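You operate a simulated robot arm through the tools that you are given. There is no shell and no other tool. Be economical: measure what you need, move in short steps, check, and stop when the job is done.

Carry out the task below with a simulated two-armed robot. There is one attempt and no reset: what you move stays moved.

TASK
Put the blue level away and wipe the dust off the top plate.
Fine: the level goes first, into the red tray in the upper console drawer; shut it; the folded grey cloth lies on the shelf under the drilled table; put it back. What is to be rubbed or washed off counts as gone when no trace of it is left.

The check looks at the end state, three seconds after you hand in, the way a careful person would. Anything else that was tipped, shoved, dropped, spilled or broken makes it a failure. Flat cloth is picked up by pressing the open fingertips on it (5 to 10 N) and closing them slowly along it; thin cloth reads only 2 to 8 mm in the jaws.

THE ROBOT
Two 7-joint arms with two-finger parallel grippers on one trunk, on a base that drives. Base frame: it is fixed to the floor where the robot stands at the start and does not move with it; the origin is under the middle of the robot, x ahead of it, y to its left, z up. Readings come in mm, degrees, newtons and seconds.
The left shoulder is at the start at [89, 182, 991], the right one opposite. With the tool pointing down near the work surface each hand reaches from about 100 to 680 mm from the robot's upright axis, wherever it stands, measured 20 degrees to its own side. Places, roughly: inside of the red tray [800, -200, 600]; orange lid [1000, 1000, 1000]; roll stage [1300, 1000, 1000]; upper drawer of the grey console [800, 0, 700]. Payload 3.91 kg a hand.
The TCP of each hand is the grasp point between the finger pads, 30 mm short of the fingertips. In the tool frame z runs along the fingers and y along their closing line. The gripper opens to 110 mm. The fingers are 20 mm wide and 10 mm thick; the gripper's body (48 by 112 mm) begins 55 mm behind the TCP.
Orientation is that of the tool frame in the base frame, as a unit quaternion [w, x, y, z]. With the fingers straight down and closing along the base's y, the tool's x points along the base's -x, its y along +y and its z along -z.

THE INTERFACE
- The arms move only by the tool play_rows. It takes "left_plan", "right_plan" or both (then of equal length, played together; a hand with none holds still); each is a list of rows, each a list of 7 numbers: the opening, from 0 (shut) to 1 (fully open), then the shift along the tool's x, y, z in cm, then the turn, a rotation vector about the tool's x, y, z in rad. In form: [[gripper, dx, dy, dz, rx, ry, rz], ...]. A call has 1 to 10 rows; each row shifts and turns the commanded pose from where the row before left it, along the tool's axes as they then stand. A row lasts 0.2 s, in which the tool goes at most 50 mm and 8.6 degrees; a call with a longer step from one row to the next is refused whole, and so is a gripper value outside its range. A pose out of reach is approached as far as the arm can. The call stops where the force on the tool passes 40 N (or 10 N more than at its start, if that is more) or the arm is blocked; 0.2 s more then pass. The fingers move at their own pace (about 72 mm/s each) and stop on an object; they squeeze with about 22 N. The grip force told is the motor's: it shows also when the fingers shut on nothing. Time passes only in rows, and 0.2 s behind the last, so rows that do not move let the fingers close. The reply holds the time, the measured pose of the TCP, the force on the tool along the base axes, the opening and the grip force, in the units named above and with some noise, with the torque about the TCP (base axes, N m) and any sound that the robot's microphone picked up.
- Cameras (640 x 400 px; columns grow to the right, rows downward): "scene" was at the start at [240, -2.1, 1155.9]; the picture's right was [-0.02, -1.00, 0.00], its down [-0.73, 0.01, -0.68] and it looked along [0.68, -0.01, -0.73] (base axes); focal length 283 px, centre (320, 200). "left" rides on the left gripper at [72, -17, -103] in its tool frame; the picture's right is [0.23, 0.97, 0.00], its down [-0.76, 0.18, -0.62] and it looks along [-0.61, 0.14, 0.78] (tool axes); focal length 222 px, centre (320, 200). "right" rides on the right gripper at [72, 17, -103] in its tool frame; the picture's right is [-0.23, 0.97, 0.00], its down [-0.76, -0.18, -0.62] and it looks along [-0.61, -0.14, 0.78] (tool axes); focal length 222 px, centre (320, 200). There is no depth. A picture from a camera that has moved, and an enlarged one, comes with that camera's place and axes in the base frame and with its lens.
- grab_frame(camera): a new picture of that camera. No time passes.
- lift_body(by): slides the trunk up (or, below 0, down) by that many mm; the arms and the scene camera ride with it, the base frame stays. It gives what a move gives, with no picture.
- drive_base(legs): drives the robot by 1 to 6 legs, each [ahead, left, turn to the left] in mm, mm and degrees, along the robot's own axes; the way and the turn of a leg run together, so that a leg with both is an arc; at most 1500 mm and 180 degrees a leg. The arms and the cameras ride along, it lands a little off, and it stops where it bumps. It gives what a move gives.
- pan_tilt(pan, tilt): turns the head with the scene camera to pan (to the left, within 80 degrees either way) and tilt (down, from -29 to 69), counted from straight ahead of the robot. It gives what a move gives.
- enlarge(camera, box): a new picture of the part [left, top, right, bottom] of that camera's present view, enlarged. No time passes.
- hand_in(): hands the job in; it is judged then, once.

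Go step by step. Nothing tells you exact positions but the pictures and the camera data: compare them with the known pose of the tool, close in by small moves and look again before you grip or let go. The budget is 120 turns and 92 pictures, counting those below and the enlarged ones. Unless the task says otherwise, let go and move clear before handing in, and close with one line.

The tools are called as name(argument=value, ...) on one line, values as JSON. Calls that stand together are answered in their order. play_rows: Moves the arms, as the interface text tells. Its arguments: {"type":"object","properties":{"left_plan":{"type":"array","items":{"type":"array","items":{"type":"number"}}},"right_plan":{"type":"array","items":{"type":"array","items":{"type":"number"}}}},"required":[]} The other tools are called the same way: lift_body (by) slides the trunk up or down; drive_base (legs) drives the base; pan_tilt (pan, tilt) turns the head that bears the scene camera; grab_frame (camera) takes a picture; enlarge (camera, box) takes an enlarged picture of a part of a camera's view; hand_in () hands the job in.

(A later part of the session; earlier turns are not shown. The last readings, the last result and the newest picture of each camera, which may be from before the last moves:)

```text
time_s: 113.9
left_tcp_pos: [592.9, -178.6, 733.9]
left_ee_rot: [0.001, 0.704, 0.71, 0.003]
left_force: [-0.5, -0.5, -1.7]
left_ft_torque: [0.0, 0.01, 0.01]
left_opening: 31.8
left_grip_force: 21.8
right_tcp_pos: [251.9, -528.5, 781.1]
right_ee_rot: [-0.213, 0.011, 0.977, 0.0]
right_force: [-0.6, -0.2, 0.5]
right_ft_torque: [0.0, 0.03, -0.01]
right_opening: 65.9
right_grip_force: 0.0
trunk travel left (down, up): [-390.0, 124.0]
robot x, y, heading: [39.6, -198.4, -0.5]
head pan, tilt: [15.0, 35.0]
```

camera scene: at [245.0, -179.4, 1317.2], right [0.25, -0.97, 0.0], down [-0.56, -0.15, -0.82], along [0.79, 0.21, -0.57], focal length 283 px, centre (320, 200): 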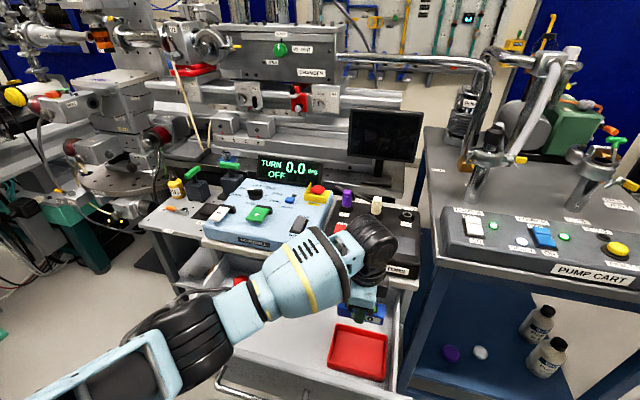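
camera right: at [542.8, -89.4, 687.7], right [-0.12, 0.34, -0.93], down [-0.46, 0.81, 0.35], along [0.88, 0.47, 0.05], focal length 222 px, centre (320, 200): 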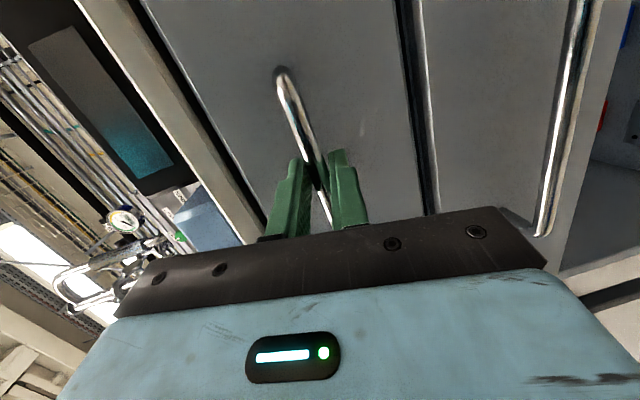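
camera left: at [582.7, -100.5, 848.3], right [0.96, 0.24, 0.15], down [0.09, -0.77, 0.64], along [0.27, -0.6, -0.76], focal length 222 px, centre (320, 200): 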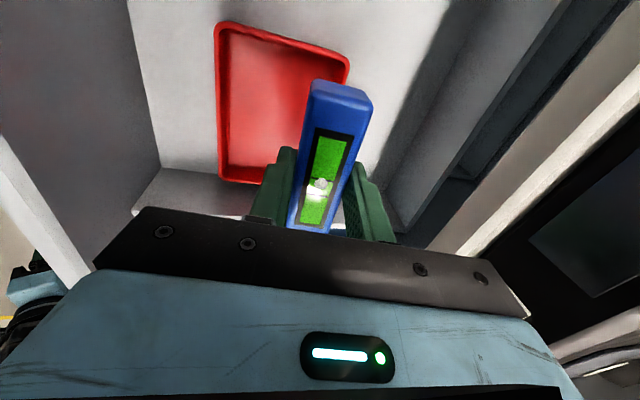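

Passing the former block cleanly. I continue down in small steps.

play_rows(left_plan=[[0, 0, 0, 1.5, 0, 0, 0], [0, 0, 0, 1.5, 0, 0, 0], [0, 0, 0, 1.0, 0, 0, 0], [0, 0, 0, 0.8, 0, 0, 0], [0, 0, 0, 0.5, 0, 0, 0]])

grab_frame(camera="left")

enlarge(camera="scene", box=[270, 270, 430, 370])

```text
time_s: 115.1
left_tcp_pos: [593.0, -177.0, 681.6]
left_ee_rot: [-0.001, 0.704, 0.71, 0.004]
left_force: [-0.2, -0.4, -2.7]
left_ft_torque: [0.0, 0.02, 0.01]
left_opening: 31.6
left_grip_force: 22.0
right_tcp_pos: [251.1, -528.4, 781.8]
right_ee_rot: [-0.213, 0.01, 0.977, 0.0]
right_force: [0.4, 0.2, 0.8]
right_ft_torque: [0.0, -0.01, -0.01]
right_opening: 65.8
right_grip_force: 0.1
trunk travel left (down, up): [-390.0, 124.0]
robot x, y, heading: [38.4, -200.2, -0.4]
head pan, tilt: [15.0, 35.0]
```

```text
40 pictures are left
camera left: at [573.4, -104.9, 784.9], right [0.97, 0.24, 0.01], down [0.18, -0.76, 0.62], along [0.15, -0.6, -0.78], focal length 222 px, centre (320, 200)
```

left: 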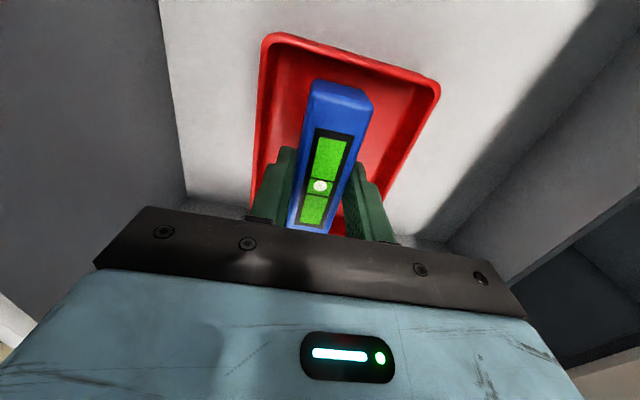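

```text
4.00 times, centred on (350, 320) of scene
camera zoom: at [244.9, -179.4, 1317.2], right [0.25, -0.97, 0.0], down [-0.56, -0.15, -0.82], along [0.79, 0.21, -0.57], focal length 1131 px, centre (200, -280)
```

zoom: 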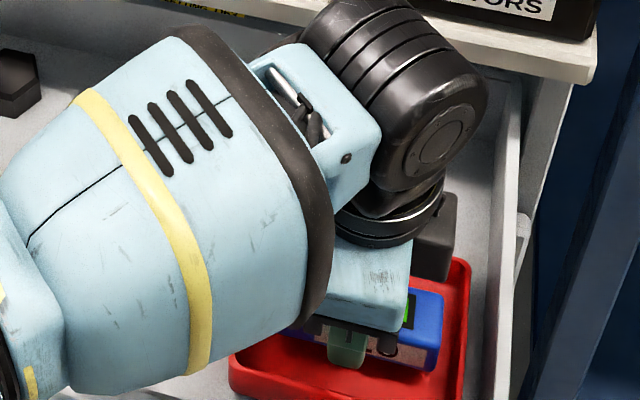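

play_rows(left_plan=[[0, 0, 0, 0.4, 0, 0, 0], [0, 0, 0, 0.4, 0, 0, 0], [0, 0, 0, 0.4, 0, 0, 0], [0, 0, 0, 0.3, 0, 0, 0]])

```text
time_s: 116.1
left_tcp_pos: [593.5, -178.1, 666.6]
left_ee_rot: [0.001, 0.704, 0.71, 0.004]
left_force: [-0.2, 0.2, -1.6]
left_ft_torque: [0.01, -0.01, 0.01]
left_opening: 31.8
left_grip_force: 21.7
right_tcp_pos: [250.3, -529.1, 783.0]
right_ee_rot: [-0.213, 0.011, 0.977, 0.0]
right_force: [-0.7, 0.6, 1.4]
right_ft_torque: [0.0, 0.01, 0.02]
right_opening: 66.0
right_grip_force: 0.0
trunk travel left (down, up): [-390.0, 124.0]
robot x, y, heading: [40.5, -204.2, -0.5]
head pan, tilt: [15.0, 35.0]
```

play_rows(left_plan=[[0, 0, 0, 0.4, 0, 0, 0], [0, 0, 0, 0.4, 0, 0, 0], [0, 0, 0, 0.4, 0, 0, 0]])

grab_frame(camera="left")

```text
time_s: 116.9
left_tcp_pos: [593.5, -178.6, 657.8]
left_ee_rot: [0.004, 0.704, 0.711, 0.006]
left_force: [1.7, 0.8, 25.4]
left_ft_torque: [0.02, 0.4, 0.07]
left_opening: 31.5
left_grip_force: 21.8
right_tcp_pos: [250.4, -528.6, 782.0]
right_ee_rot: [-0.213, 0.012, 0.977, 0.0]
right_force: [0.8, 0.2, 0.8]
right_ft_torque: [0.03, -0.01, 0.0]
right_opening: 66.0
right_grip_force: 0.0
trunk travel left (down, up): [-390.0, 124.0]
robot x, y, heading: [41.6, -201.6, -0.5]
head pan, tilt: [15.0, 35.0]
```

```text
38 pictures are left
camera left: at [573.6, -106.3, 761.0], right [0.97, 0.24, 0.01], down [0.18, -0.76, 0.62], along [0.16, -0.6, -0.78], focal length 222 px, centre (320, 200)
```

left: 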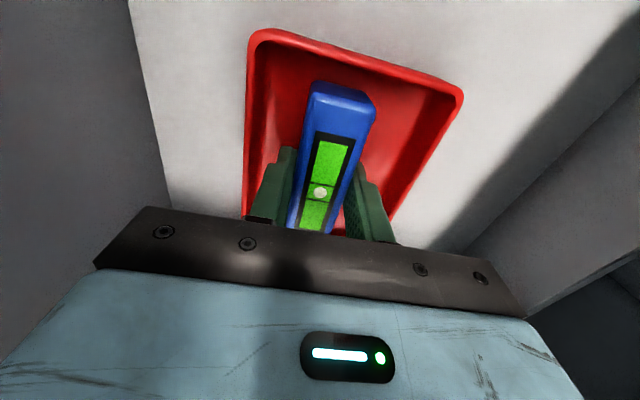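

The level rests on the tray floor, well inside. I ease off, open slightly and rise.

play_rows(left_plan=[[0, 0, 0, -0.25, 0, 0, 0], [0.36, 0, 0, 0, 0, 0, 0], [0.42, 0, 0, 0, 0, 0, 0], [0.42, 0, 0, 0, 0, 0, 0], [0.42, 0, 0, -0.5, 0, 0, 0], [0.42, 0, 0, -1, 0, 0, 0], [0.42, 0, 0, -2, 0, 0, 0], [0.42, 0, 0, -2, 0, 0, 0]])

grab_frame(camera="left")

```text
time_s: 118.7
left_tcp_pos: [592.4, -177.2, 711.8]
left_ee_rot: [0.0, 0.703, 0.711, 0.005]
left_force: [-0.6, -0.3, 0.3]
left_ft_torque: [-0.03, -0.02, 0.05]
left_opening: 46.2
left_grip_force: 0.1
right_tcp_pos: [251.4, -529.2, 782.3]
right_ee_rot: [-0.213, 0.01, 0.977, -0.001]
right_force: [-0.3, 0.3, 0.3]
right_ft_torque: [0.01, 0.02, 0.0]
right_opening: 65.9
right_grip_force: 0.0
trunk travel left (down, up): [-390.0, 124.0]
robot x, y, heading: [39.7, -203.0, -0.5]
head pan, tilt: [15.0, 35.0]
```

```text
37 pictures are left
camera left: at [572.5, -104.6, 815.0], right [0.97, 0.24, 0.01], down [0.18, -0.76, 0.62], along [0.15, -0.6, -0.78], focal length 222 px, centre (320, 200)
```

left: 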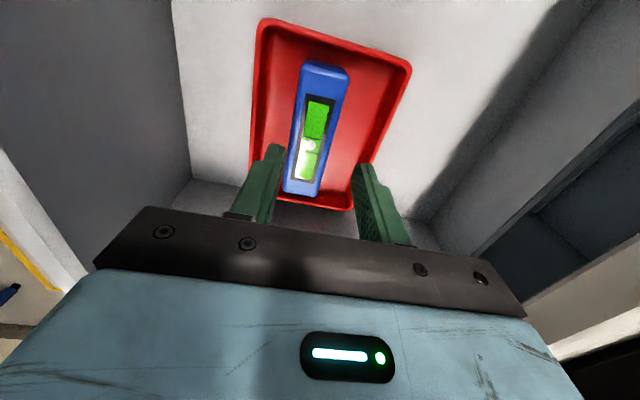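

The level lies flat in the red tray. Now I rise, move in front of the drawer and turn the closed fingers to push the handle.

play_rows(left_plan=[[0.4, 0, 0, -2.5, 0, 0, 0], [0.4, 0, 0, -2.5, 0, 0, 0], [0.4, 0, 0, -2.5, 0, 0, 0], [0.4, 0, 0, -2.5, 0, 0, 0], [0.2, 0, 0, -2.5, 0, 0, 0], [0, 0, 0, -2.5, 0, 0, 0], [0, 0, 0, -2.5, 0, 0, 0], [0, 0, 0, -2.5, 0, 0, 0]])

drive_base(legs=[[-100, 0, 0.4]])

play_rows(left_plan=[[0, 1.7, -1.2, 0, 0, 0, -0.143], [0, 0, 0, 0, 0, 0, -0.143], [0, 0, 0, 0, 0, 0, -0.143], [0, 0, 0, 0, 0, 0, -0.143], [0, 0, 0, 0, 0, 0, -0.143], [0, 0, 0, 0, 0, 0, -0.143], [0, 0, 0, 0, 0, 0, -0.143], [0, 0, 0, 0, 0, 0, -0.143], [0, 0, 0, 0, 0, 0, -0.143], [0, 0, 0, 0, 0, 0, -0.143]])

play_rows(left_plan=[[0, 0, 0, 0, 0, 0, -0.13], [0, 2, 3, 0, 0, 0, 0], [0, 2, 3, 0, 0, 0, 0], [0, 2, 3, 0, 0, 0, 0], [0, 2, 3, 0, 0, 0, 0], [0, 2, 3, 0, 0, 0, 0]])

```text
time_s: 120.5
left_tcp_pos: [590.8, -179.9, 912.7]
left_ee_rot: [0.0, 0.704, 0.71, 0.004]
left_force: [0.0, 0.5, -0.1]
left_ft_torque: [0.01, 0.02, 0.03]
left_opening: 0.0
left_grip_force: 22.2
right_tcp_pos: [250.4, -528.5, 782.0]
right_ee_rot: [-0.214, 0.011, 0.977, 0.0]
right_force: [0.0, 0.5, -1.0]
right_ft_torque: [-0.05, -0.06, 0.03]
right_opening: 66.0
right_grip_force: 0.0
trunk travel left (down, up): [-390.0, 124.0]
robot x, y, heading: [39.6, -200.8, -0.2]
head pan, tilt: [15.0, 35.0]
```

```text
time_s: 121.6
left_tcp_pos: [491.3, -175.1, 913.2]
left_ee_rot: [0.001, 0.701, 0.713, 0.005]
left_force: [-0.6, -0.1, 0.1]
left_ft_torque: [0.0, 0.0, 0.04]
left_opening: 0.1
left_grip_force: 21.4
right_tcp_pos: [154.8, -526.7, 781.7]
right_ee_rot: [-0.213, 0.008, 0.977, -0.001]
right_force: [-0.5, -0.4, -1.3]
right_ft_torque: [0.03, 0.02, 0.01]
right_opening: 66.0
right_grip_force: 0.0
trunk travel left (down, up): [-390.0, 124.0]
robot x, y, heading: [-59.0, -202.5, 0.1]
head pan, tilt: [15.0, 35.0]
```

```text
time_s: 123.8
left_tcp_pos: [479.4, -160.2, 913.6]
left_ee_rot: [0.003, 0.061, 0.998, 0.002]
left_force: [-0.3, -0.5, -0.8]
left_ft_torque: [0.02, -0.03, -0.02]
left_opening: 0.0
left_grip_force: 21.3
right_tcp_pos: [154.2, -526.4, 782.4]
right_ee_rot: [-0.213, 0.007, 0.977, -0.001]
right_force: [0.4, -1.0, 0.2]
right_ft_torque: [-0.03, 0.0, -0.03]
right_opening: 65.9
right_grip_force: 0.0
trunk travel left (down, up): [-390.0, 124.0]
robot x, y, heading: [-57.3, -197.0, 0.2]
head pan, tilt: [15.0, 35.0]
```

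```text
time_s: 125.2
left_tcp_pos: [378.9, -6.1, 911.8]
left_ee_rot: [0.004, -0.003, 1.0, 0.002]
left_force: [-0.1, -0.7, 0.2]
left_ft_torque: [0.0, 0.01, -0.03]
left_opening: 0.1
left_grip_force: 21.7
right_tcp_pos: [153.8, -526.7, 782.3]
right_ee_rot: [-0.212, 0.007, 0.977, 0.0]
right_force: [0.0, 0.1, -0.8]
right_ft_torque: [0.0, -0.04, 0.03]
right_opening: 66.0
right_grip_force: 0.0
trunk travel left (down, up): [-390.0, 124.0]
robot x, y, heading: [-56.9, -198.8, 0.4]
head pan, tilt: [15.0, 35.0]
```

play_rows(left_plan=[[0, 0, 0, 2.5, 0, 0, 0], [0, 0, 0, 2.5, 0, 0, 0], [0, 0, 0, 2.5, 0, 0, 0], [0, 0, 0, 2.5, 0, 0, 0], [0, 0, 0, 2.5, 0, 0, 0], [0, 0, 0, 2.5, 0, 0, 0], [0, 0, 0, 2.5, 0, 0, 0], [0, 0, 0, 2.5, 0, 0, 0], [0, 0, 0, 2.2, 0, 0, 0]])

pan_tilt(pan=0, tilt=50)

grab_frame(camera="scene")

```text
time_s: 127.2
left_tcp_pos: [380.2, -7.9, 690.8]
left_ee_rot: [0.005, -0.003, 1.0, 0.003]
left_force: [0.7, -0.5, 0.2]
left_ft_torque: [0.01, 0.01, 0.0]
left_opening: 0.0
left_grip_force: 22.0
right_tcp_pos: [155.1, -526.6, 781.2]
right_ee_rot: [-0.214, 0.006, 0.977, -0.001]
right_force: [0.3, 1.1, 0.7]
right_ft_torque: [-0.04, 0.0, -0.03]
right_opening: 65.9
right_grip_force: 0.0
trunk travel left (down, up): [-390.0, 124.0]
robot x, y, heading: [-55.3, -202.3, -0.1]
head pan, tilt: [15.0, 35.0]
```

```text
time_s: 128.0
left_tcp_pos: [380.3, -7.6, 691.2]
left_ee_rot: [0.004, -0.002, 1.0, 0.003]
left_force: [0.4, 0.5, 0.6]
left_ft_torque: [0.02, 0.01, -0.04]
left_opening: 0.3
left_grip_force: 21.8
right_tcp_pos: [154.4, -526.7, 782.0]
right_ee_rot: [-0.213, 0.007, 0.977, -0.001]
right_force: [-0.3, 0.6, -0.6]
right_ft_torque: [0.0, 0.0, -0.01]
right_opening: 65.9
right_grip_force: 0.0
trunk travel left (down, up): [-390.0, 124.0]
robot x, y, heading: [-56.3, -196.7, 0.0]
head pan, tilt: [0.0, 50.0]
```

```text
36 pictures are left
camera scene: at [137.7, -200.3, 1295.6], right [0.0, -1.0, 0.0], down [-0.77, 0.0, -0.64], along [0.64, 0.0, -0.77], focal length 283 px, centre (320, 200)
```

scene: 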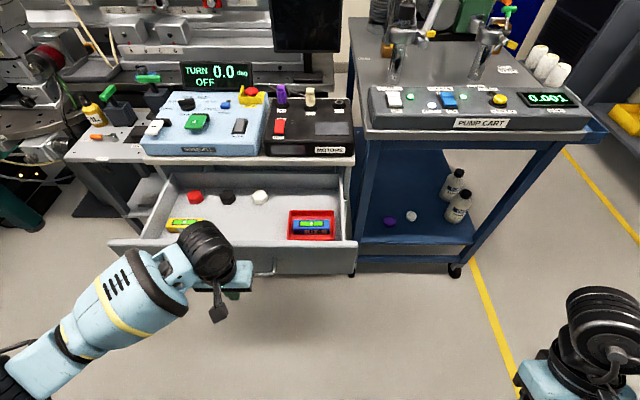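

drive_base(legs=[[120, 0, 0]])

play_rows(left_plan=[[0, -2, 0, 0, 0, 0, 0], [0, -2, 0, 0, 0, 0, 0], [0, -2, 0, 0, 0, 0, 0], [0, -2, 0, 0, 0, 0, 0], [0, -2, 0, 0, 0, 0, 0], [0, -2, 0, 0, 0, 0, 0]])

```text
time_s: 129.2
left_tcp_pos: [498.1, -5.6, 691.5]
left_ee_rot: [0.003, -0.004, 1.0, 0.003]
left_force: [-0.4, -0.4, 0.0]
left_ft_torque: [-0.05, 0.03, 0.0]
left_opening: 0.1
left_grip_force: 22.0
right_tcp_pos: [274.1, -526.2, 781.4]
right_ee_rot: [-0.214, 0.006, 0.977, -0.002]
right_force: [-0.1, 0.0, 0.8]
right_ft_torque: [0.02, 0.06, 0.06]
right_opening: 65.9
right_grip_force: 0.1
trunk travel left (down, up): [-390.0, 124.0]
robot x, y, heading: [60.4, -198.2, 0.2]
head pan, tilt: [0.0, 50.0]
```

```text
time_s: 130.6
left_tcp_pos: [618.1, -5.3, 691.4]
left_ee_rot: [0.004, -0.004, 1.0, 0.002]
left_force: [0.5, 0.3, 0.6]
left_ft_torque: [0.01, -0.01, -0.01]
left_opening: 0.0
left_grip_force: 21.6
right_tcp_pos: [275.1, -526.6, 781.7]
right_ee_rot: [-0.212, 0.006, 0.977, -0.001]
right_force: [0.2, -0.5, 0.1]
right_ft_torque: [0.03, 0.03, 0.0]
right_opening: 66.1
right_grip_force: 0.1
trunk travel left (down, up): [-390.0, 124.0]
robot x, y, heading: [61.3, -202.7, 0.2]
head pan, tilt: [0.0, 50.0]
```

play_rows(left_plan=[[0, -1, 0, 0, 0, 0, 0], [0, -1, 0, 0, 0, 0, 0], [0, -1, 0, 0, 0, 0, 0], [0, -0.7, 0, 0, 0, 0, 0], [0, -0.5, 0, 0, 0, 0, 0], [0, 0, 0, 0, 0, 0, 0]])

grab_frame(camera="scene")

```text
time_s: 132.0
left_tcp_pos: [654.1, -6.2, 690.1]
left_ee_rot: [-0.005, -0.003, 1.0, 0.003]
left_force: [-20.2, -0.5, 9.1]
left_ft_torque: [-0.03, -0.1, -0.14]
left_opening: 0.0
left_grip_force: 21.7
right_tcp_pos: [271.5, -524.8, 782.7]
right_ee_rot: [-0.213, 0.006, 0.977, -0.001]
right_force: [0.2, -0.2, 0.8]
right_ft_torque: [-0.01, 0.02, 0.03]
right_opening: 65.8
right_grip_force: 0.0
trunk travel left (down, up): [-390.0, 124.0]
robot x, y, heading: [59.7, -198.0, 0.2]
head pan, tilt: [0.0, 50.0]
stopped in row 6 (left hand): the force on the tool passed its limit at 42 N (the readings are from after the stop); the commanded pose is now the measured one
```

```text
35 pictures are left
camera scene: at [254.2, -199.8, 1295.9], right [0.0, -1.0, 0.0], down [-0.77, 0.0, -0.64], along [0.64, 0.0, -0.77], focal length 283 px, centre (320, 200)
```

scene: 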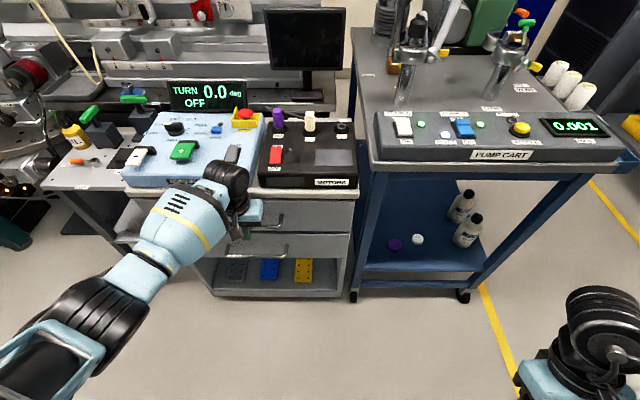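

The drawer hit its stop. I back off and verify it is shut, then head for the cloth.

play_rows(left_plan=[[0, 1, 0, 0, 0, 0, 0], [0, 3, 0, 0, 0, 0, 0], [0, 4, 0, 0, 0, 0, 0], [0, 4, 0, -2, 0, 0, 0], [0, 3, 0, -3, 0, 0, 0]])

drive_base(legs=[[-250, 0, 0], [0, 450, 0]])

pan_tilt(pan=0, tilt=40)

grab_frame(camera="scene")

```text
time_s: 133.2
left_tcp_pos: [505.0, -4.1, 741.9]
left_ee_rot: [-0.003, -0.003, 1.0, 0.003]
left_force: [-0.3, 0.1, -0.4]
left_ft_torque: [0.01, -0.03, 0.0]
left_opening: 0.0
left_grip_force: 22.3
right_tcp_pos: [273.5, -525.8, 781.9]
right_ee_rot: [-0.213, 0.006, 0.977, -0.001]
right_force: [0.0, -0.4, 0.4]
right_ft_torque: [-0.01, 0.02, 0.0]
right_opening: 66.0
right_grip_force: 0.0
trunk travel left (down, up): [-390.0, 124.0]
robot x, y, heading: [59.6, -202.4, 0.2]
head pan, tilt: [0.0, 50.0]
```

```text
time_s: 139.1
left_tcp_pos: [256.4, 445.2, 741.2]
left_ee_rot: [-0.002, -0.005, 1.0, 0.003]
left_force: [0.1, -0.1, 0.1]
left_ft_torque: [0.01, 0.02, 0.0]
left_opening: 0.1
left_grip_force: 22.2
right_tcp_pos: [22.8, -78.4, 781.3]
right_ee_rot: [-0.213, 0.005, 0.977, -0.001]
right_force: [-0.2, -0.2, 0.0]
right_ft_torque: [0.0, 0.02, 0.0]
right_opening: 65.9
right_grip_force: 0.0
trunk travel left (down, up): [-390.0, 124.0]
robot x, y, heading: [-189.7, 246.3, 0.4]
head pan, tilt: [0.0, 50.0]
```

```text
time_s: 139.8
left_tcp_pos: [255.1, 444.4, 740.3]
left_ee_rot: [-0.002, -0.004, 1.0, 0.002]
left_force: [-0.3, -0.3, -0.3]
left_ft_torque: [0.04, 0.03, 0.0]
left_opening: 0.1
left_grip_force: 22.3
right_tcp_pos: [23.9, -77.7, 780.6]
right_ee_rot: [-0.213, 0.006, 0.977, -0.001]
right_force: [-0.2, 0.0, 0.9]
right_ft_torque: [-0.02, 0.0, -0.01]
right_opening: 66.1
right_grip_force: 0.0
trunk travel left (down, up): [-390.0, 124.0]
robot x, y, heading: [-192.7, 250.1, 0.6]
head pan, tilt: [0.0, 40.0]
```

```text
34 pictures are left
camera scene: at [13.4, 248.4, 1309.6], right [0.01, -1.0, 0.0], down [-0.64, 0.0, -0.77], along [0.77, 0.0, -0.64], focal length 283 px, centre (320, 200)
```

scene: 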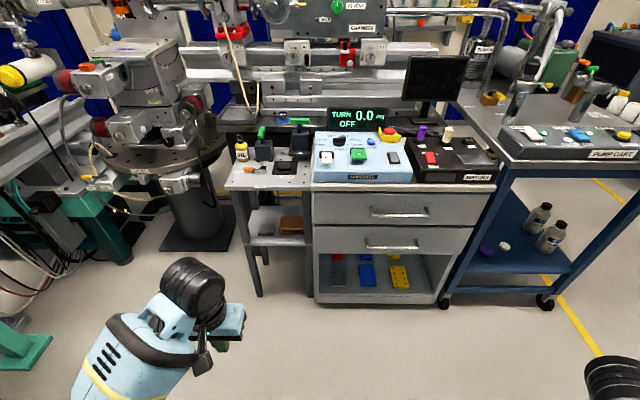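

Drawer shut. The cloth should lie at x 840–902, y 457–523 on the shelf (z≈410), reachable from the front with the hand tilted forward. I lower the trunk, tilt the left hand 35°, and look.

lift_body(by=-270)

play_rows(left_plan=[[0.3, 0, 0, 0, 0, -0.125, 0], [0.3, 0, 0, 0, 0, -0.125, 0], [0.3, 0, 0, 0, 0, -0.125, 0], [0.3, 0, 0, 0, 0, -0.125, 0], [0.3, 0, 0, 0, 0, -0.115, 0]])

drive_base(legs=[[330, 40, 0]])

grab_frame(camera="left")

pan_tilt(pan=25, tilt=45)

grab_frame(camera="scene")

```text
time_s: 142.5
left_tcp_pos: [255.9, 444.0, 472.1]
left_ee_rot: [-0.002, -0.005, 1.0, 0.003]
left_force: [-0.4, -0.3, 0.4]
left_ft_torque: [0.06, -0.03, 0.01]
left_opening: 0.1
left_grip_force: 22.3
right_tcp_pos: [22.8, -78.4, 506.3]
right_ee_rot: [-0.228, 0.005, 0.974, -0.001]
right_force: [0.3, 0.7, 0.6]
right_ft_torque: [0.02, 0.0, 0.0]
right_opening: 65.8
right_grip_force: 0.1
trunk travel left (down, up): [-120.0, 394.0]
robot x, y, heading: [-193.2, 247.5, 0.1]
head pan, tilt: [0.0, 40.0]
```

```text
time_s: 143.7
left_tcp_pos: [256.6, 442.9, 469.9]
left_ee_rot: [0.301, -0.003, 0.954, 0.005]
left_force: [0.5, 0.2, 0.1]
left_ft_torque: [0.0, -0.01, 0.02]
left_opening: 33.2
left_grip_force: 0.0
right_tcp_pos: [22.8, -78.1, 504.0]
right_ee_rot: [-0.227, 0.006, 0.974, -0.001]
right_force: [-0.4, -1.1, -1.1]
right_ft_torque: [0.01, 0.01, 0.02]
right_opening: 66.1
right_grip_force: 0.2
trunk travel left (down, up): [-120.0, 394.0]
robot x, y, heading: [-190.6, 248.1, 0.3]
head pan, tilt: [0.0, 40.0]
```

```text
time_s: 145.9
left_tcp_pos: [583.0, 480.5, 470.6]
left_ee_rot: [0.3, 0.001, 0.954, 0.002]
left_force: [0.6, -0.4, 0.1]
left_ft_torque: [-0.02, -0.01, 0.0]
left_opening: 32.9
left_grip_force: 0.1
right_tcp_pos: [346.9, -39.8, 504.5]
right_ee_rot: [-0.227, 0.009, 0.974, 0.0]
right_force: [-0.1, 0.5, -0.5]
right_ft_torque: [0.03, -0.02, 0.0]
right_opening: 65.9
right_grip_force: 0.0
trunk travel left (down, up): [-120.0, 394.0]
robot x, y, heading: [138.6, 283.4, -0.4]
head pan, tilt: [0.0, 40.0]
```

```text
33 pictures are left
camera left: at [463.6, 463.5, 513.8], right [-0.19, 0.97, -0.12], down [0.27, 0.17, 0.95], along [0.95, 0.14, -0.29], focal length 222 px, centre (320, 200)
```

left: 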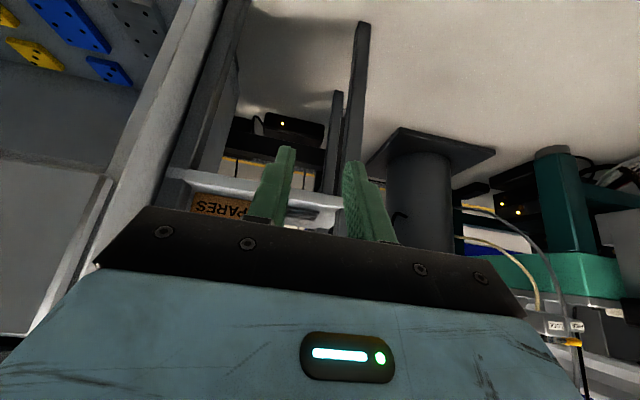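

```text
time_s: 146.8
left_tcp_pos: [583.9, 480.2, 471.3]
left_ee_rot: [0.3, 0.002, 0.954, 0.002]
left_force: [-0.5, 0.2, -0.3]
left_ft_torque: [0.01, 0.0, 0.02]
left_opening: 32.8
left_grip_force: 0.1
right_tcp_pos: [347.2, -40.3, 504.9]
right_ee_rot: [-0.228, 0.01, 0.974, 0.0]
right_force: [0.7, -0.2, -0.1]
right_ft_torque: [-0.01, -0.01, -0.03]
right_opening: 65.8
right_grip_force: 0.1
trunk travel left (down, up): [-120.0, 394.0]
robot x, y, heading: [139.4, 288.9, -0.1]
head pan, tilt: [25.0, 45.0]
```

```text
32 pictures are left
camera scene: at [419.6, 320.4, 1009.4], right [0.42, -0.91, 0.0], down [-0.64, -0.3, -0.71], along [0.64, 0.3, -0.71], focal length 283 px, centre (320, 200)
```

scene: 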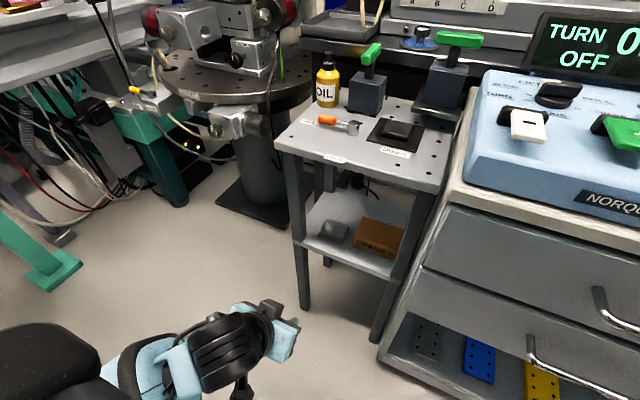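

enlarge(camera="scene", box=[270, 170, 430, 270])

```text
4.00 times, centred on (350, 220) of scene
camera zoom: at [419.6, 320.4, 1009.4], right [0.42, -0.91, 0.0], down [-0.64, -0.3, -0.71], along [0.64, 0.3, -0.71], focal length 1131 px, centre (200, 120)
```

zoom: 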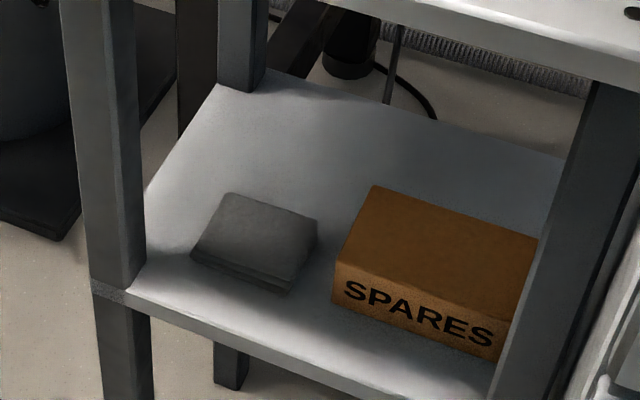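

Cloth: x 845–900, y 455–524, about 10 mm thick. I tilt to 45° for clearance under the table top, drive 150 mm closer, then slide in above the cloth.

play_rows(left_plan=[[0.4, 0, 0, 0, 0, -0.09, 0], [0.4, 0, 0, 0, 0, -0.085, 0]])

drive_base(legs=[[150, 0, 0]])

grab_frame(camera="left")

```text
time_s: 147.4
left_tcp_pos: [584.1, 480.1, 470.9]
left_ee_rot: [0.383, 0.002, 0.924, 0.003]
left_force: [-0.4, 0.3, 1.3]
left_ft_torque: [0.0, -0.04, 0.0]
left_opening: 44.0
left_grip_force: 0.1
right_tcp_pos: [346.9, -39.6, 505.0]
right_ee_rot: [-0.228, 0.01, 0.974, 0.0]
right_force: [0.3, -0.2, 0.1]
right_ft_torque: [0.02, 0.01, -0.01]
right_opening: 65.9
right_grip_force: 0.0
trunk travel left (down, up): [-120.0, 394.0]
robot x, y, heading: [134.3, 286.6, -0.1]
head pan, tilt: [25.0, 45.0]
```

```text
time_s: 148.8
left_tcp_pos: [733.3, 479.0, 470.2]
left_ee_rot: [0.381, 0.001, 0.925, 0.003]
left_force: [0.0, 0.1, -0.6]
left_ft_torque: [-0.01, 0.01, -0.03]
left_opening: 43.9
left_grip_force: 0.1
right_tcp_pos: [495.7, -40.7, 505.8]
right_ee_rot: [-0.228, 0.009, 0.974, 0.0]
right_force: [-0.4, 0.1, -0.3]
right_ft_torque: [0.02, 0.01, -0.03]
right_opening: 65.9
right_grip_force: 0.1
trunk travel left (down, up): [-120.0, 394.0]
robot x, y, heading: [282.3, 286.5, -0.1]
head pan, tilt: [25.0, 45.0]
```

```text
30 pictures are left
camera left: at [607.5, 463.4, 492.3], right [-0.16, 0.97, -0.15], down [0.1, 0.17, 0.98], along [0.98, 0.14, -0.12], focal length 222 px, centre (320, 200)
```

left: 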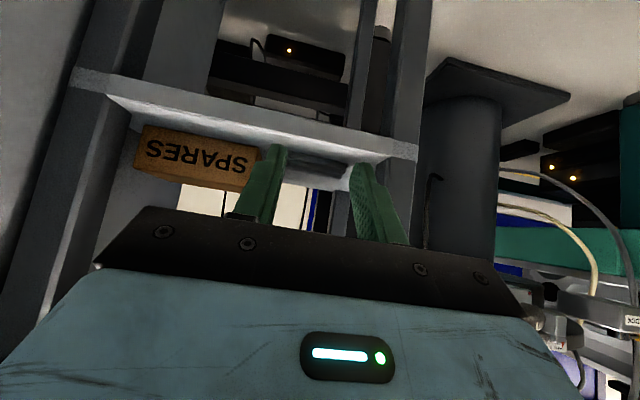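

play_rows(left_plan=[[0.4, -1.68, 0, 1.54, 0, 0, 0], [0.4, -1.68, 0, 1.54, 0, 0, 0], [0.4, -1.68, 0, 1.54, 0, 0, 0], [0.4, -1.68, 0, 1.54, 0, 0, 0], [0.4, -1.68, 0, 1.54, 0, 0, 0]])

grab_frame(camera="left")

enlarge(camera="scene", box=[140, 150, 380, 300])

```text
time_s: 150.0
left_tcp_pos: [847.6, 480.4, 475.2]
left_ee_rot: [0.383, 0.002, 0.924, 0.003]
left_force: [0.1, -0.1, 0.4]
left_ft_torque: [0.01, -0.04, 0.01]
left_opening: 44.2
left_grip_force: 0.1
right_tcp_pos: [495.3, -40.8, 505.0]
right_ee_rot: [-0.227, 0.009, 0.974, 0.0]
right_force: [-0.1, 0.2, -0.6]
right_ft_torque: [-0.01, -0.02, 0.02]
right_opening: 66.2
right_grip_force: 0.2
trunk travel left (down, up): [-120.0, 394.0]
robot x, y, heading: [281.3, 288.5, -0.2]
head pan, tilt: [25.0, 45.0]
```

```text
29 pictures are left
camera left: at [720.7, 463.0, 498.0], right [-0.16, 0.97, -0.15], down [0.1, 0.17, 0.98], along [0.98, 0.14, -0.13], focal length 222 px, centre (320, 200)
```

left: 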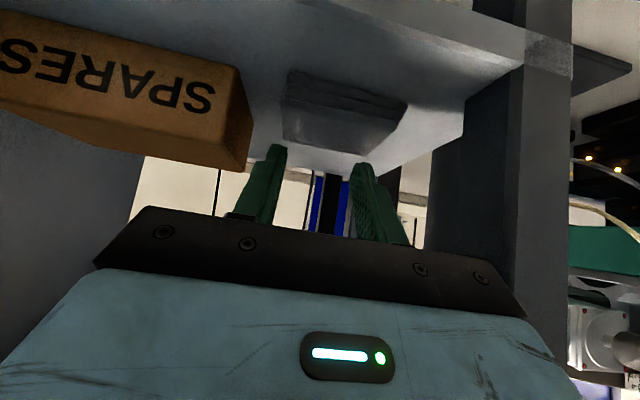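

```text
2.67 times, centred on (260, 225) of scene
camera zoom: at [569.8, 320.0, 1009.3], right [0.42, -0.91, 0.0], down [-0.64, -0.3, -0.71], along [0.64, 0.3, -0.71], focal length 754 px, centre (480, 133)
```

zoom: 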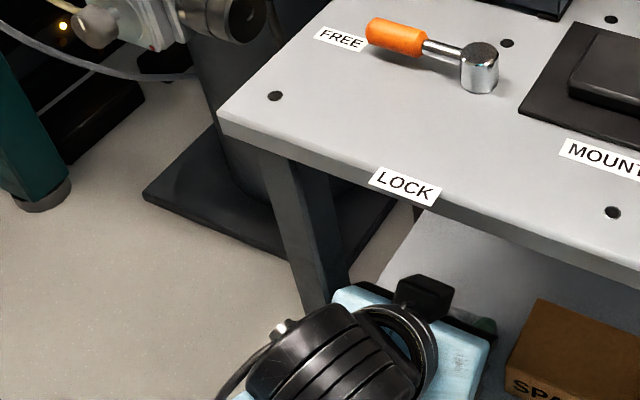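

play_rows(left_plan=[[0.45, 0.35, 0.25, 0.35, 0, 0, 0], [0.45, 0.35, 0.25, 0.35, 0, 0, 0], [0.45, 0.35, 0, 0.35, 0, 0, 0], [0.45, 0.28, 0, 0.28, 0, 0, 0], [0.45, 0.21, 0, 0.21, 0, 0, 0], [0.45, 0.14, 0, 0.14, 0, 0, 0]])

```text
time_s: 150.9
left_tcp_pos: [848.2, 483.7, 467.0]
left_ee_rot: [0.392, 0.002, 0.92, 0.001]
left_force: [-5.2, -0.4, 14.3]
left_ft_torque: [-0.06, -0.07, -0.05]
left_opening: 49.5
left_grip_force: 0.0
right_tcp_pos: [496.0, -39.5, 505.1]
right_ee_rot: [-0.227, 0.01, 0.974, 0.0]
right_force: [0.0, 0.3, 0.1]
right_ft_torque: [0.03, 0.0, 0.02]
right_opening: 66.0
right_grip_force: 0.1
trunk travel left (down, up): [-120.0, 394.0]
robot x, y, heading: [284.1, 284.3, 0.1]
head pan, tilt: [25.0, 45.0]
stopped in row 4 (left hand): the force on the tool passed its limit at 44 N (the readings are from after the stop); the commanded pose is now the measured one
```

grab_frame(camera="left")

```text
27 pictures are left
camera left: at [722.6, 467.3, 486.3], right [-0.16, 0.97, -0.16], down [0.08, 0.18, 0.98], along [0.98, 0.14, -0.1], focal length 222 px, centre (320, 200)
```

left: 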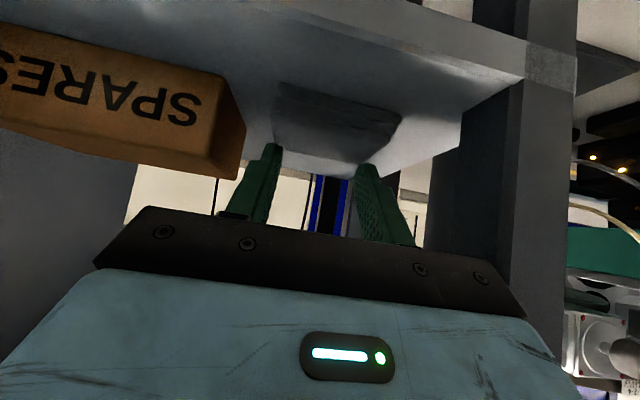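

Both fingertips press symmetrically on the cloth (14 N, contact at z≈439). I close slowly along it.

play_rows(left_plan=[[0.38, 0, 0, 0, 0, 0, 0], [0.32, 0, 0, 0, 0, 0, 0], [0.26, 0, 0, 0, 0, 0, 0], [0.2, 0, 0, 0, 0, 0, 0], [0.14, 0, 0, 0, 0, 0, 0], [0.08, 0, 0, 0, 0, 0, 0], [0.02, 0, 0, 0, 0, 0, 0], [0, 0, 0, 0, 0, 0, 0], [0, 0, 0, 0, 0, 0, 0]])

grab_frame(camera="left")

```text
time_s: 152.9
left_tcp_pos: [847.6, 483.0, 466.7]
left_ee_rot: [0.392, 0.002, 0.92, 0.0]
left_force: [-0.6, -1.7, 25.2]
left_ft_torque: [-0.03, -0.34, -0.05]
left_opening: 0.1
left_grip_force: 22.1
right_tcp_pos: [495.5, -41.3, 504.2]
right_ee_rot: [-0.227, 0.009, 0.974, 0.0]
right_force: [-0.4, 0.0, 0.1]
right_ft_torque: [0.01, -0.01, -0.02]
right_opening: 66.1
right_grip_force: 0.0
trunk travel left (down, up): [-120.0, 394.0]
robot x, y, heading: [282.3, 286.0, 0.1]
head pan, tilt: [25.0, 45.0]
```

```text
26 pictures are left
camera left: at [722.0, 467.3, 486.2], right [-0.16, 0.97, -0.16], down [0.08, 0.17, 0.98], along [0.98, 0.14, -0.11], focal length 222 px, centre (320, 200)
```

left: 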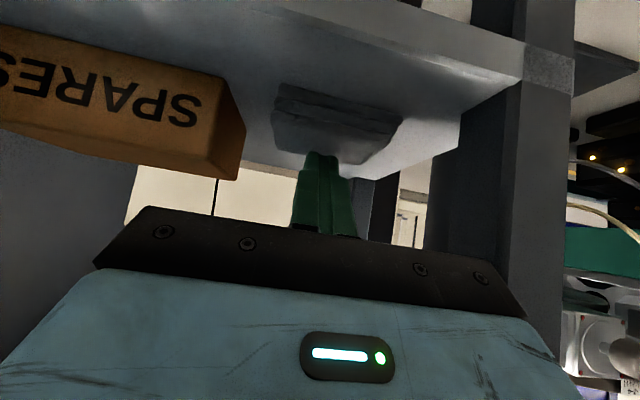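

It slipped: the press was too hard and nothing was caught. I lift, reopen, and approach again in sub-millimetre steps for 5–10 N.

play_rows(left_plan=[[0, -0.35, 0, -0.35, 0, 0, 0], [0.3, 0, 0, 0, 0, 0, 0], [0.4, 0, 0, 0, 0, -0.015, 0], [0.4, 0, 0, 0, 0, 0, 0]])

play_rows(left_plan=[[0.4, 0.14, 0, 0.14, 0, 0, 0], [0.4, 0.07, 0, 0.07, 0, 0, 0], [0.4, 0, 0, 0, 0, 0, 0]])

```text
time_s: 153.9
left_tcp_pos: [847.3, 482.2, 466.9]
left_ee_rot: [0.393, 0.002, 0.92, 0.001]
left_force: [-0.7, 1.8, 3.6]
left_ft_torque: [-0.02, -0.05, 0.01]
left_opening: 43.4
left_grip_force: 0.0
right_tcp_pos: [495.7, -39.3, 505.8]
right_ee_rot: [-0.227, 0.01, 0.974, 0.0]
right_force: [0.0, 0.2, -0.1]
right_ft_torque: [0.01, 0.02, -0.03]
right_opening: 66.1
right_grip_force: 0.0
trunk travel left (down, up): [-120.0, 394.0]
robot x, y, heading: [286.3, 288.7, -0.1]
head pan, tilt: [25.0, 45.0]
```

```text
time_s: 154.7
left_tcp_pos: [847.7, 483.9, 468.4]
left_ee_rot: [0.396, 0.002, 0.918, -0.001]
left_force: [-1.5, -3.2, 9.7]
left_ft_torque: [-0.15, -0.09, -0.06]
left_opening: 43.8
left_grip_force: 0.1
right_tcp_pos: [494.7, -40.4, 504.9]
right_ee_rot: [-0.227, 0.009, 0.974, 0.0]
right_force: [0.0, -0.2, -0.8]
right_ft_torque: [0.0, -0.03, -0.05]
right_opening: 65.8
right_grip_force: 0.0
trunk travel left (down, up): [-120.0, 394.0]
robot x, y, heading: [287.7, 289.2, -0.4]
head pan, tilt: [25.0, 45.0]
```

9.7 N now. I close slowly.

play_rows(left_plan=[[0.37, 0, 0, 0, 0, 0, 0], [0.34, 0, 0, 0, 0, 0, 0], [0.31, 0, 0, 0, 0, 0, 0], [0.28, 0, 0, 0, 0, 0, 0], [0.25, 0, 0, 0, 0, 0, 0], [0.22, 0, 0, 0, 0, 0, 0], [0.19, 0, 0, 0, 0, 0, 0], [0.16, 0, 0, 0, 0, 0, 0], [0.13, 0, 0, 0, 0, 0, 0]])

play_rows(left_plan=[[0.1, 0, 0, 0, 0, 0, 0], [0.07, 0, 0, 0, 0, 0, 0], [0.04, 0, 0, 0, 0, 0, 0], [0.02, 0, 0, 0, 0, 0, 0], [0, 0, 0, 0, 0, 0, 0], [0, 0, 0, 0, 0, 0, 0]])

```text
time_s: 156.7
left_tcp_pos: [848.3, 484.3, 466.0]
left_ee_rot: [0.396, 0.002, 0.918, 0.001]
left_force: [1.2, -0.1, 12.7]
left_ft_torque: [-0.04, -0.24, -0.01]
left_opening: 18.4
left_grip_force: 4.5
right_tcp_pos: [495.4, -41.2, 506.5]
right_ee_rot: [-0.227, 0.009, 0.974, 0.0]
right_force: [-0.3, -0.1, 0.3]
right_ft_torque: [0.02, 0.01, 0.01]
right_opening: 65.9
right_grip_force: 0.1
trunk travel left (down, up): [-120.0, 394.0]
robot x, y, heading: [285.6, 284.1, -0.2]
head pan, tilt: [25.0, 45.0]
```

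```text
time_s: 158.1
left_tcp_pos: [848.3, 484.0, 467.6]
left_ee_rot: [0.395, 0.002, 0.919, 0.001]
left_force: [0.2, -1.9, 14.6]
left_ft_torque: [-0.05, -0.26, -0.01]
left_opening: 0.1
left_grip_force: 21.8
right_tcp_pos: [496.3, -40.9, 505.7]
right_ee_rot: [-0.227, 0.01, 0.974, 0.001]
right_force: [-0.8, 0.9, 0.3]
right_ft_torque: [0.02, -0.02, -0.01]
right_opening: 66.2
right_grip_force: 0.1
trunk travel left (down, up): [-120.0, 394.0]
robot x, y, heading: [286.1, 286.8, -0.2]
head pan, tilt: [25.0, 45.0]
```

enlarge(camera="left", box=[220, 60, 460, 210])

```text
2.67 times, centred on (340, 135) of left
camera zoom: at [721.7, 467.4, 485.0], right [-0.15, 0.97, -0.16], down [0.07, 0.17, 0.98], along [0.99, 0.14, -0.1], focal length 592 px, centre (267, 373)
```

zoom: 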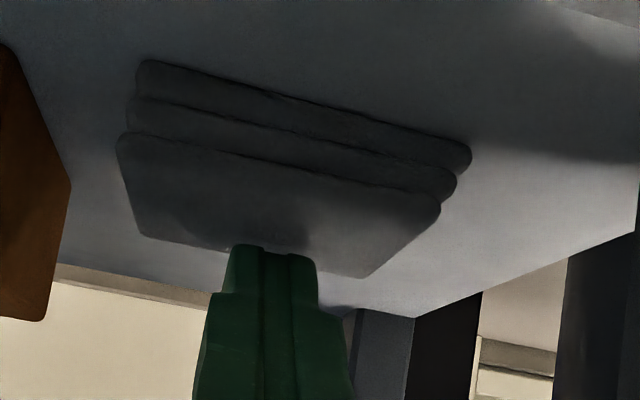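

The cloth is a three-layer stack, top at z≈439, and my tips are near its far edge. I'll recentre ~14 mm nearer, steepen the hand to 35°, and press again gently.

play_rows(left_plan=[[0, 0, -0.15, -0.8, 0, 0, 0], [0.3, -0.07, -0.15, -0.83, 0, 0, 0], [0.35, 0, 0, 0, 0, 0.087, 0], [0.35, 0, 0, 0, 0, 0.087, 0], [0.35, 0, 0, 0, 0, 0, 0]])

enlarge(camera="left", box=[220, 60, 460, 210])

```text
time_s: 159.3
left_tcp_pos: [837.4, 480.7, 477.4]
left_ee_rot: [0.313, 0.0, 0.95, 0.001]
left_force: [-0.1, 0.4, -0.4]
left_ft_torque: [0.04, 0.02, -0.01]
left_opening: 38.6
left_grip_force: 0.0
right_tcp_pos: [497.4, -40.7, 505.3]
right_ee_rot: [-0.228, 0.01, 0.974, 0.0]
right_force: [0.7, 0.6, -0.3]
right_ft_torque: [-0.01, 0.01, -0.01]
right_opening: 66.3
right_grip_force: 0.1
trunk travel left (down, up): [-120.0, 394.0]
robot x, y, heading: [284.7, 288.0, -0.2]
head pan, tilt: [25.0, 45.0]
```

```text
2.67 times, centred on (340, 135) of left
camera zoom: at [715.9, 464.6, 517.4], right [-0.18, 0.97, -0.13], down [0.24, 0.17, 0.95], along [0.95, 0.14, -0.27], focal length 592 px, centre (267, 373)
```

zoom: 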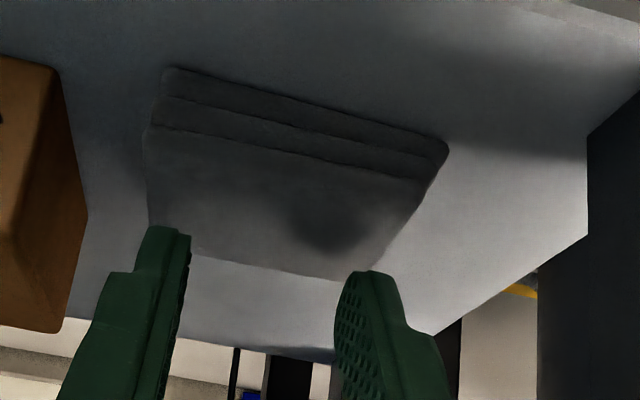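

play_rows(left_plan=[[0.35, 0.23, 0, 0.33, 0, 0, 0], [0.35, 0.12, 0, 0.16, 0, 0, 0], [0.35, 0.06, 0, 0.08, 0, 0, 0], [0.35, 0, 0, 0, 0, 0, 0]])

```text
time_s: 160.3
left_tcp_pos: [837.0, 479.3, 470.0]
left_ee_rot: [0.314, 0.001, 0.949, 0.002]
left_force: [-0.1, -0.8, -0.6]
left_ft_torque: [-0.02, -0.01, 0.0]
left_opening: 38.6
left_grip_force: 0.2
right_tcp_pos: [497.3, -40.9, 505.4]
right_ee_rot: [-0.228, 0.01, 0.974, 0.0]
right_force: [0.4, -0.4, -0.8]
right_ft_torque: [0.02, 0.02, 0.0]
right_opening: 66.1
right_grip_force: 0.1
trunk travel left (down, up): [-120.0, 394.0]
robot x, y, heading: [285.1, 285.6, -0.2]
head pan, tilt: [25.0, 45.0]
```

play_rows(left_plan=[[0.35, 0.06, 0, 0.08, 0, 0, 0], [0.35, 0.06, 0, 0.08, 0, 0, 0], [0.35, 0.06, 0, 0.08, 0, 0, 0]])

```text
time_s: 161.1
left_tcp_pos: [837.7, 479.2, 468.4]
left_ee_rot: [0.316, 0.001, 0.949, 0.001]
left_force: [-3.1, -0.5, 9.6]
left_ft_torque: [-0.08, -0.04, -0.05]
left_opening: 38.4
left_grip_force: 0.0
right_tcp_pos: [495.7, -40.8, 506.1]
right_ee_rot: [-0.227, 0.01, 0.974, 0.001]
right_force: [-0.4, -0.4, 0.2]
right_ft_torque: [-0.02, 0.01, 0.0]
right_opening: 66.1
right_grip_force: 0.0
trunk travel left (down, up): [-120.0, 394.0]
robot x, y, heading: [286.9, 286.1, -0.2]
head pan, tilt: [25.0, 45.0]
```

play_rows(left_plan=[[0.33, -0.04, 0, -0.06, 0, 0, 0], [0.31, 0, 0, 0, 0, 0, 0], [0.29, 0, 0, 0, 0, 0, 0], [0.27, 0, 0, 0, 0, 0, 0], [0.25, 0, 0, 0, 0, 0, 0], [0.23, 0, 0, 0, 0, 0, 0], [0.21, 0, 0, 0, 0, 0, 0], [0.19, 0, 0, 0, 0, 0, 0], [0.17, 0, 0, 0, 0, 0, 0], [0.15, 0, 0, 0, 0, 0, 0]])

play_rows(left_plan=[[0.13, 0, 0, 0, 0, 0, 0], [0.11, 0, 0, 0, 0, 0, 0], [0.09, 0, 0, 0, 0, 0, 0], [0.07, 0, 0, 0, 0, 0, 0], [0.05, 0, 0, 0, 0, 0, 0], [0.03, 0, 0, 0, 0, 0, 0], [0, 0, 0, 0, 0, 0, 0], [0, 0, 0, 0, 0, 0, 0]])

```text
time_s: 163.3
left_tcp_pos: [837.1, 480.1, 470.1]
left_ee_rot: [0.315, 0.002, 0.949, 0.001]
left_force: [-0.1, -0.6, 15.3]
left_ft_torque: [-0.06, -0.15, -0.03]
left_opening: 20.9
left_grip_force: 4.0
right_tcp_pos: [495.0, -40.7, 504.9]
right_ee_rot: [-0.227, 0.009, 0.974, 0.0]
right_force: [-0.7, 0.0, 0.8]
right_ft_torque: [-0.02, -0.01, -0.04]
right_opening: 66.1
right_grip_force: 0.1
trunk travel left (down, up): [-120.0, 394.0]
robot x, y, heading: [285.8, 289.2, -0.0]
head pan, tilt: [25.0, 45.0]
```

```text
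time_s: 165.1
left_tcp_pos: [836.9, 479.7, 470.2]
left_ee_rot: [0.315, 0.002, 0.949, 0.0]
left_force: [0.5, -2.5, 15.6]
left_ft_torque: [-0.03, -0.15, -0.02]
left_opening: 0.2
left_grip_force: 21.4
right_tcp_pos: [494.4, -41.7, 505.5]
right_ee_rot: [-0.227, 0.01, 0.974, 0.001]
right_force: [-0.1, -0.9, 1.0]
right_ft_torque: [0.01, 0.0, 0.0]
right_opening: 66.4
right_grip_force: 0.0
trunk travel left (down, up): [-120.0, 394.0]
robot x, y, heading: [286.6, 284.3, -0.3]
head pan, tilt: [25.0, 45.0]
```

Pinching by friction fails on this stack. The stack is only ~67 mm wide, so I'll straddle it: open to 82 mm, lower the fingers beside it (clear of the SPARES box at y≤423) and squeeze from the sides.

play_rows(left_plan=[[0, -0.4, 0, -0.6, 0, 0, 0], [0.3, -0.2, 0.1, -0.3, 0, 0, 0], [0.75, 0, 0.2, 0, 0, 0, 0], [0.75, 0, 0, 0, 0, 0, 0], [0.75, 0, 0, 0, 0, 0, 0]])

enlarge(camera="left", box=[200, 60, 440, 210])

```text
time_s: 166.3
left_tcp_pos: [835.9, 483.4, 479.9]
left_ee_rot: [0.314, 0.0, 0.949, 0.002]
left_force: [-0.5, -0.3, 0.1]
left_ft_torque: [-0.02, -0.04, 0.0]
left_opening: 82.6
left_grip_force: 0.0
right_tcp_pos: [497.1, -40.7, 506.1]
right_ee_rot: [-0.228, 0.009, 0.974, -0.001]
right_force: [0.0, 0.2, 0.0]
right_ft_torque: [-0.02, 0.0, 0.02]
right_opening: 65.8
right_grip_force: 0.0
trunk travel left (down, up): [-120.0, 394.0]
robot x, y, heading: [284.8, 291.4, -0.0]
head pan, tilt: [25.0, 45.0]
```

```text
2.67 times, centred on (320, 135) of left
camera zoom: at [714.4, 467.5, 518.4], right [-0.18, 0.97, -0.13], down [0.24, 0.17, 0.95], along [0.95, 0.14, -0.27], focal length 592 px, centre (320, 373)
```

zoom: 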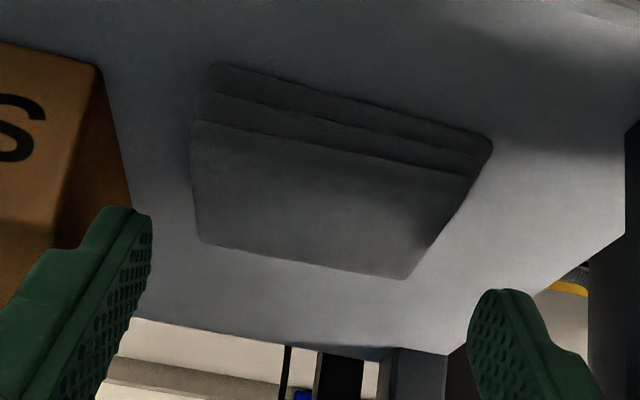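

play_rows(left_plan=[[0.75, 0.36, 0, 0.48, 0, 0, 0], [0.75, 0.36, 0, 0.48, 0, 0, 0], [0.75, 0.36, 0, 0.48, 0, 0, 0], [0.75, 0.18, 0, 0.24, 0, 0, 0], [0.75, 0.12, 0, 0.16, 0, 0, 0]])

enlarge(camera="left", box=[200, 60, 440, 210])

```text
time_s: 167.5
left_tcp_pos: [836.5, 482.5, 456.6]
left_ee_rot: [0.314, 0.001, 0.95, 0.001]
left_force: [0.1, 0.2, -0.3]
left_ft_torque: [0.02, -0.03, -0.02]
left_opening: 82.6
left_grip_force: 0.0
right_tcp_pos: [497.2, -41.2, 505.1]
right_ee_rot: [-0.228, 0.009, 0.974, 0.0]
right_force: [0.8, 0.9, -0.5]
right_ft_torque: [0.01, -0.03, -0.01]
right_opening: 65.9
right_grip_force: 0.0
trunk travel left (down, up): [-120.0, 394.0]
robot x, y, heading: [284.2, 288.9, 0.0]
head pan, tilt: [25.0, 45.0]
```

```text
2.67 times, centred on (320, 135) of left
camera zoom: at [714.9, 466.8, 495.5], right [-0.18, 0.97, -0.13], down [0.24, 0.17, 0.95], along [0.95, 0.14, -0.27], focal length 592 px, centre (320, 373)
```

zoom: 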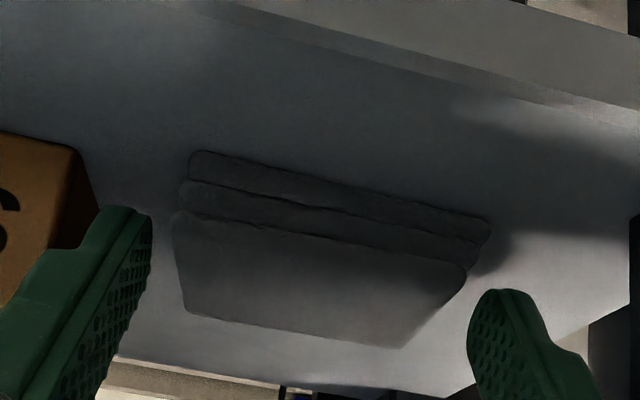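

The fingers straddle the cloth. I lower 4 mm more and squeeze slowly.

play_rows(left_plan=[[0.75, 0.12, 0, 0.16, 0, 0, 0], [0.75, 0.12, 0, 0.16, 0, 0, 0], [0.68, 0, 0, 0, 0, 0, 0], [0.62, 0, 0, 0, 0, 0, 0], [0.56, 0, 0, 0, 0, 0, 0], [0.5, 0, 0, 0, 0, 0, 0], [0.44, 0, 0, 0, 0, 0, 0], [0.4, 0, 0, 0, 0, 0, 0]])

enlarge(camera="left", box=[200, 60, 440, 210])

```text
time_s: 169.3
left_tcp_pos: [835.8, 483.9, 452.4]
left_ee_rot: [0.314, 0.001, 0.949, 0.001]
left_force: [0.7, -0.3, 0.4]
left_ft_torque: [-0.01, 0.02, -0.02]
left_opening: 68.8
left_grip_force: 21.6
right_tcp_pos: [496.7, -40.0, 505.4]
right_ee_rot: [-0.228, 0.009, 0.974, -0.001]
right_force: [-0.4, -0.1, -0.2]
right_ft_torque: [0.0, -0.02, -0.01]
right_opening: 65.9
right_grip_force: 0.0
trunk travel left (down, up): [-120.0, 394.0]
robot x, y, heading: [284.2, 287.9, -0.3]
head pan, tilt: [25.0, 45.0]
```

```text
2.67 times, centred on (320, 135) of left
camera zoom: at [714.3, 467.2, 491.7], right [-0.18, 0.97, -0.13], down [0.24, 0.17, 0.95], along [0.95, 0.14, -0.27], focal length 592 px, centre (320, 373)
```

zoom: 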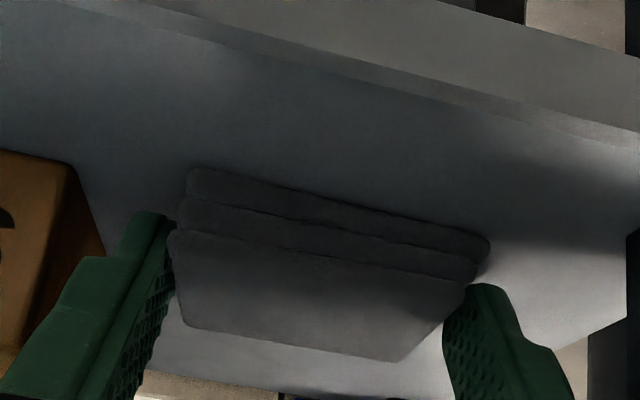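

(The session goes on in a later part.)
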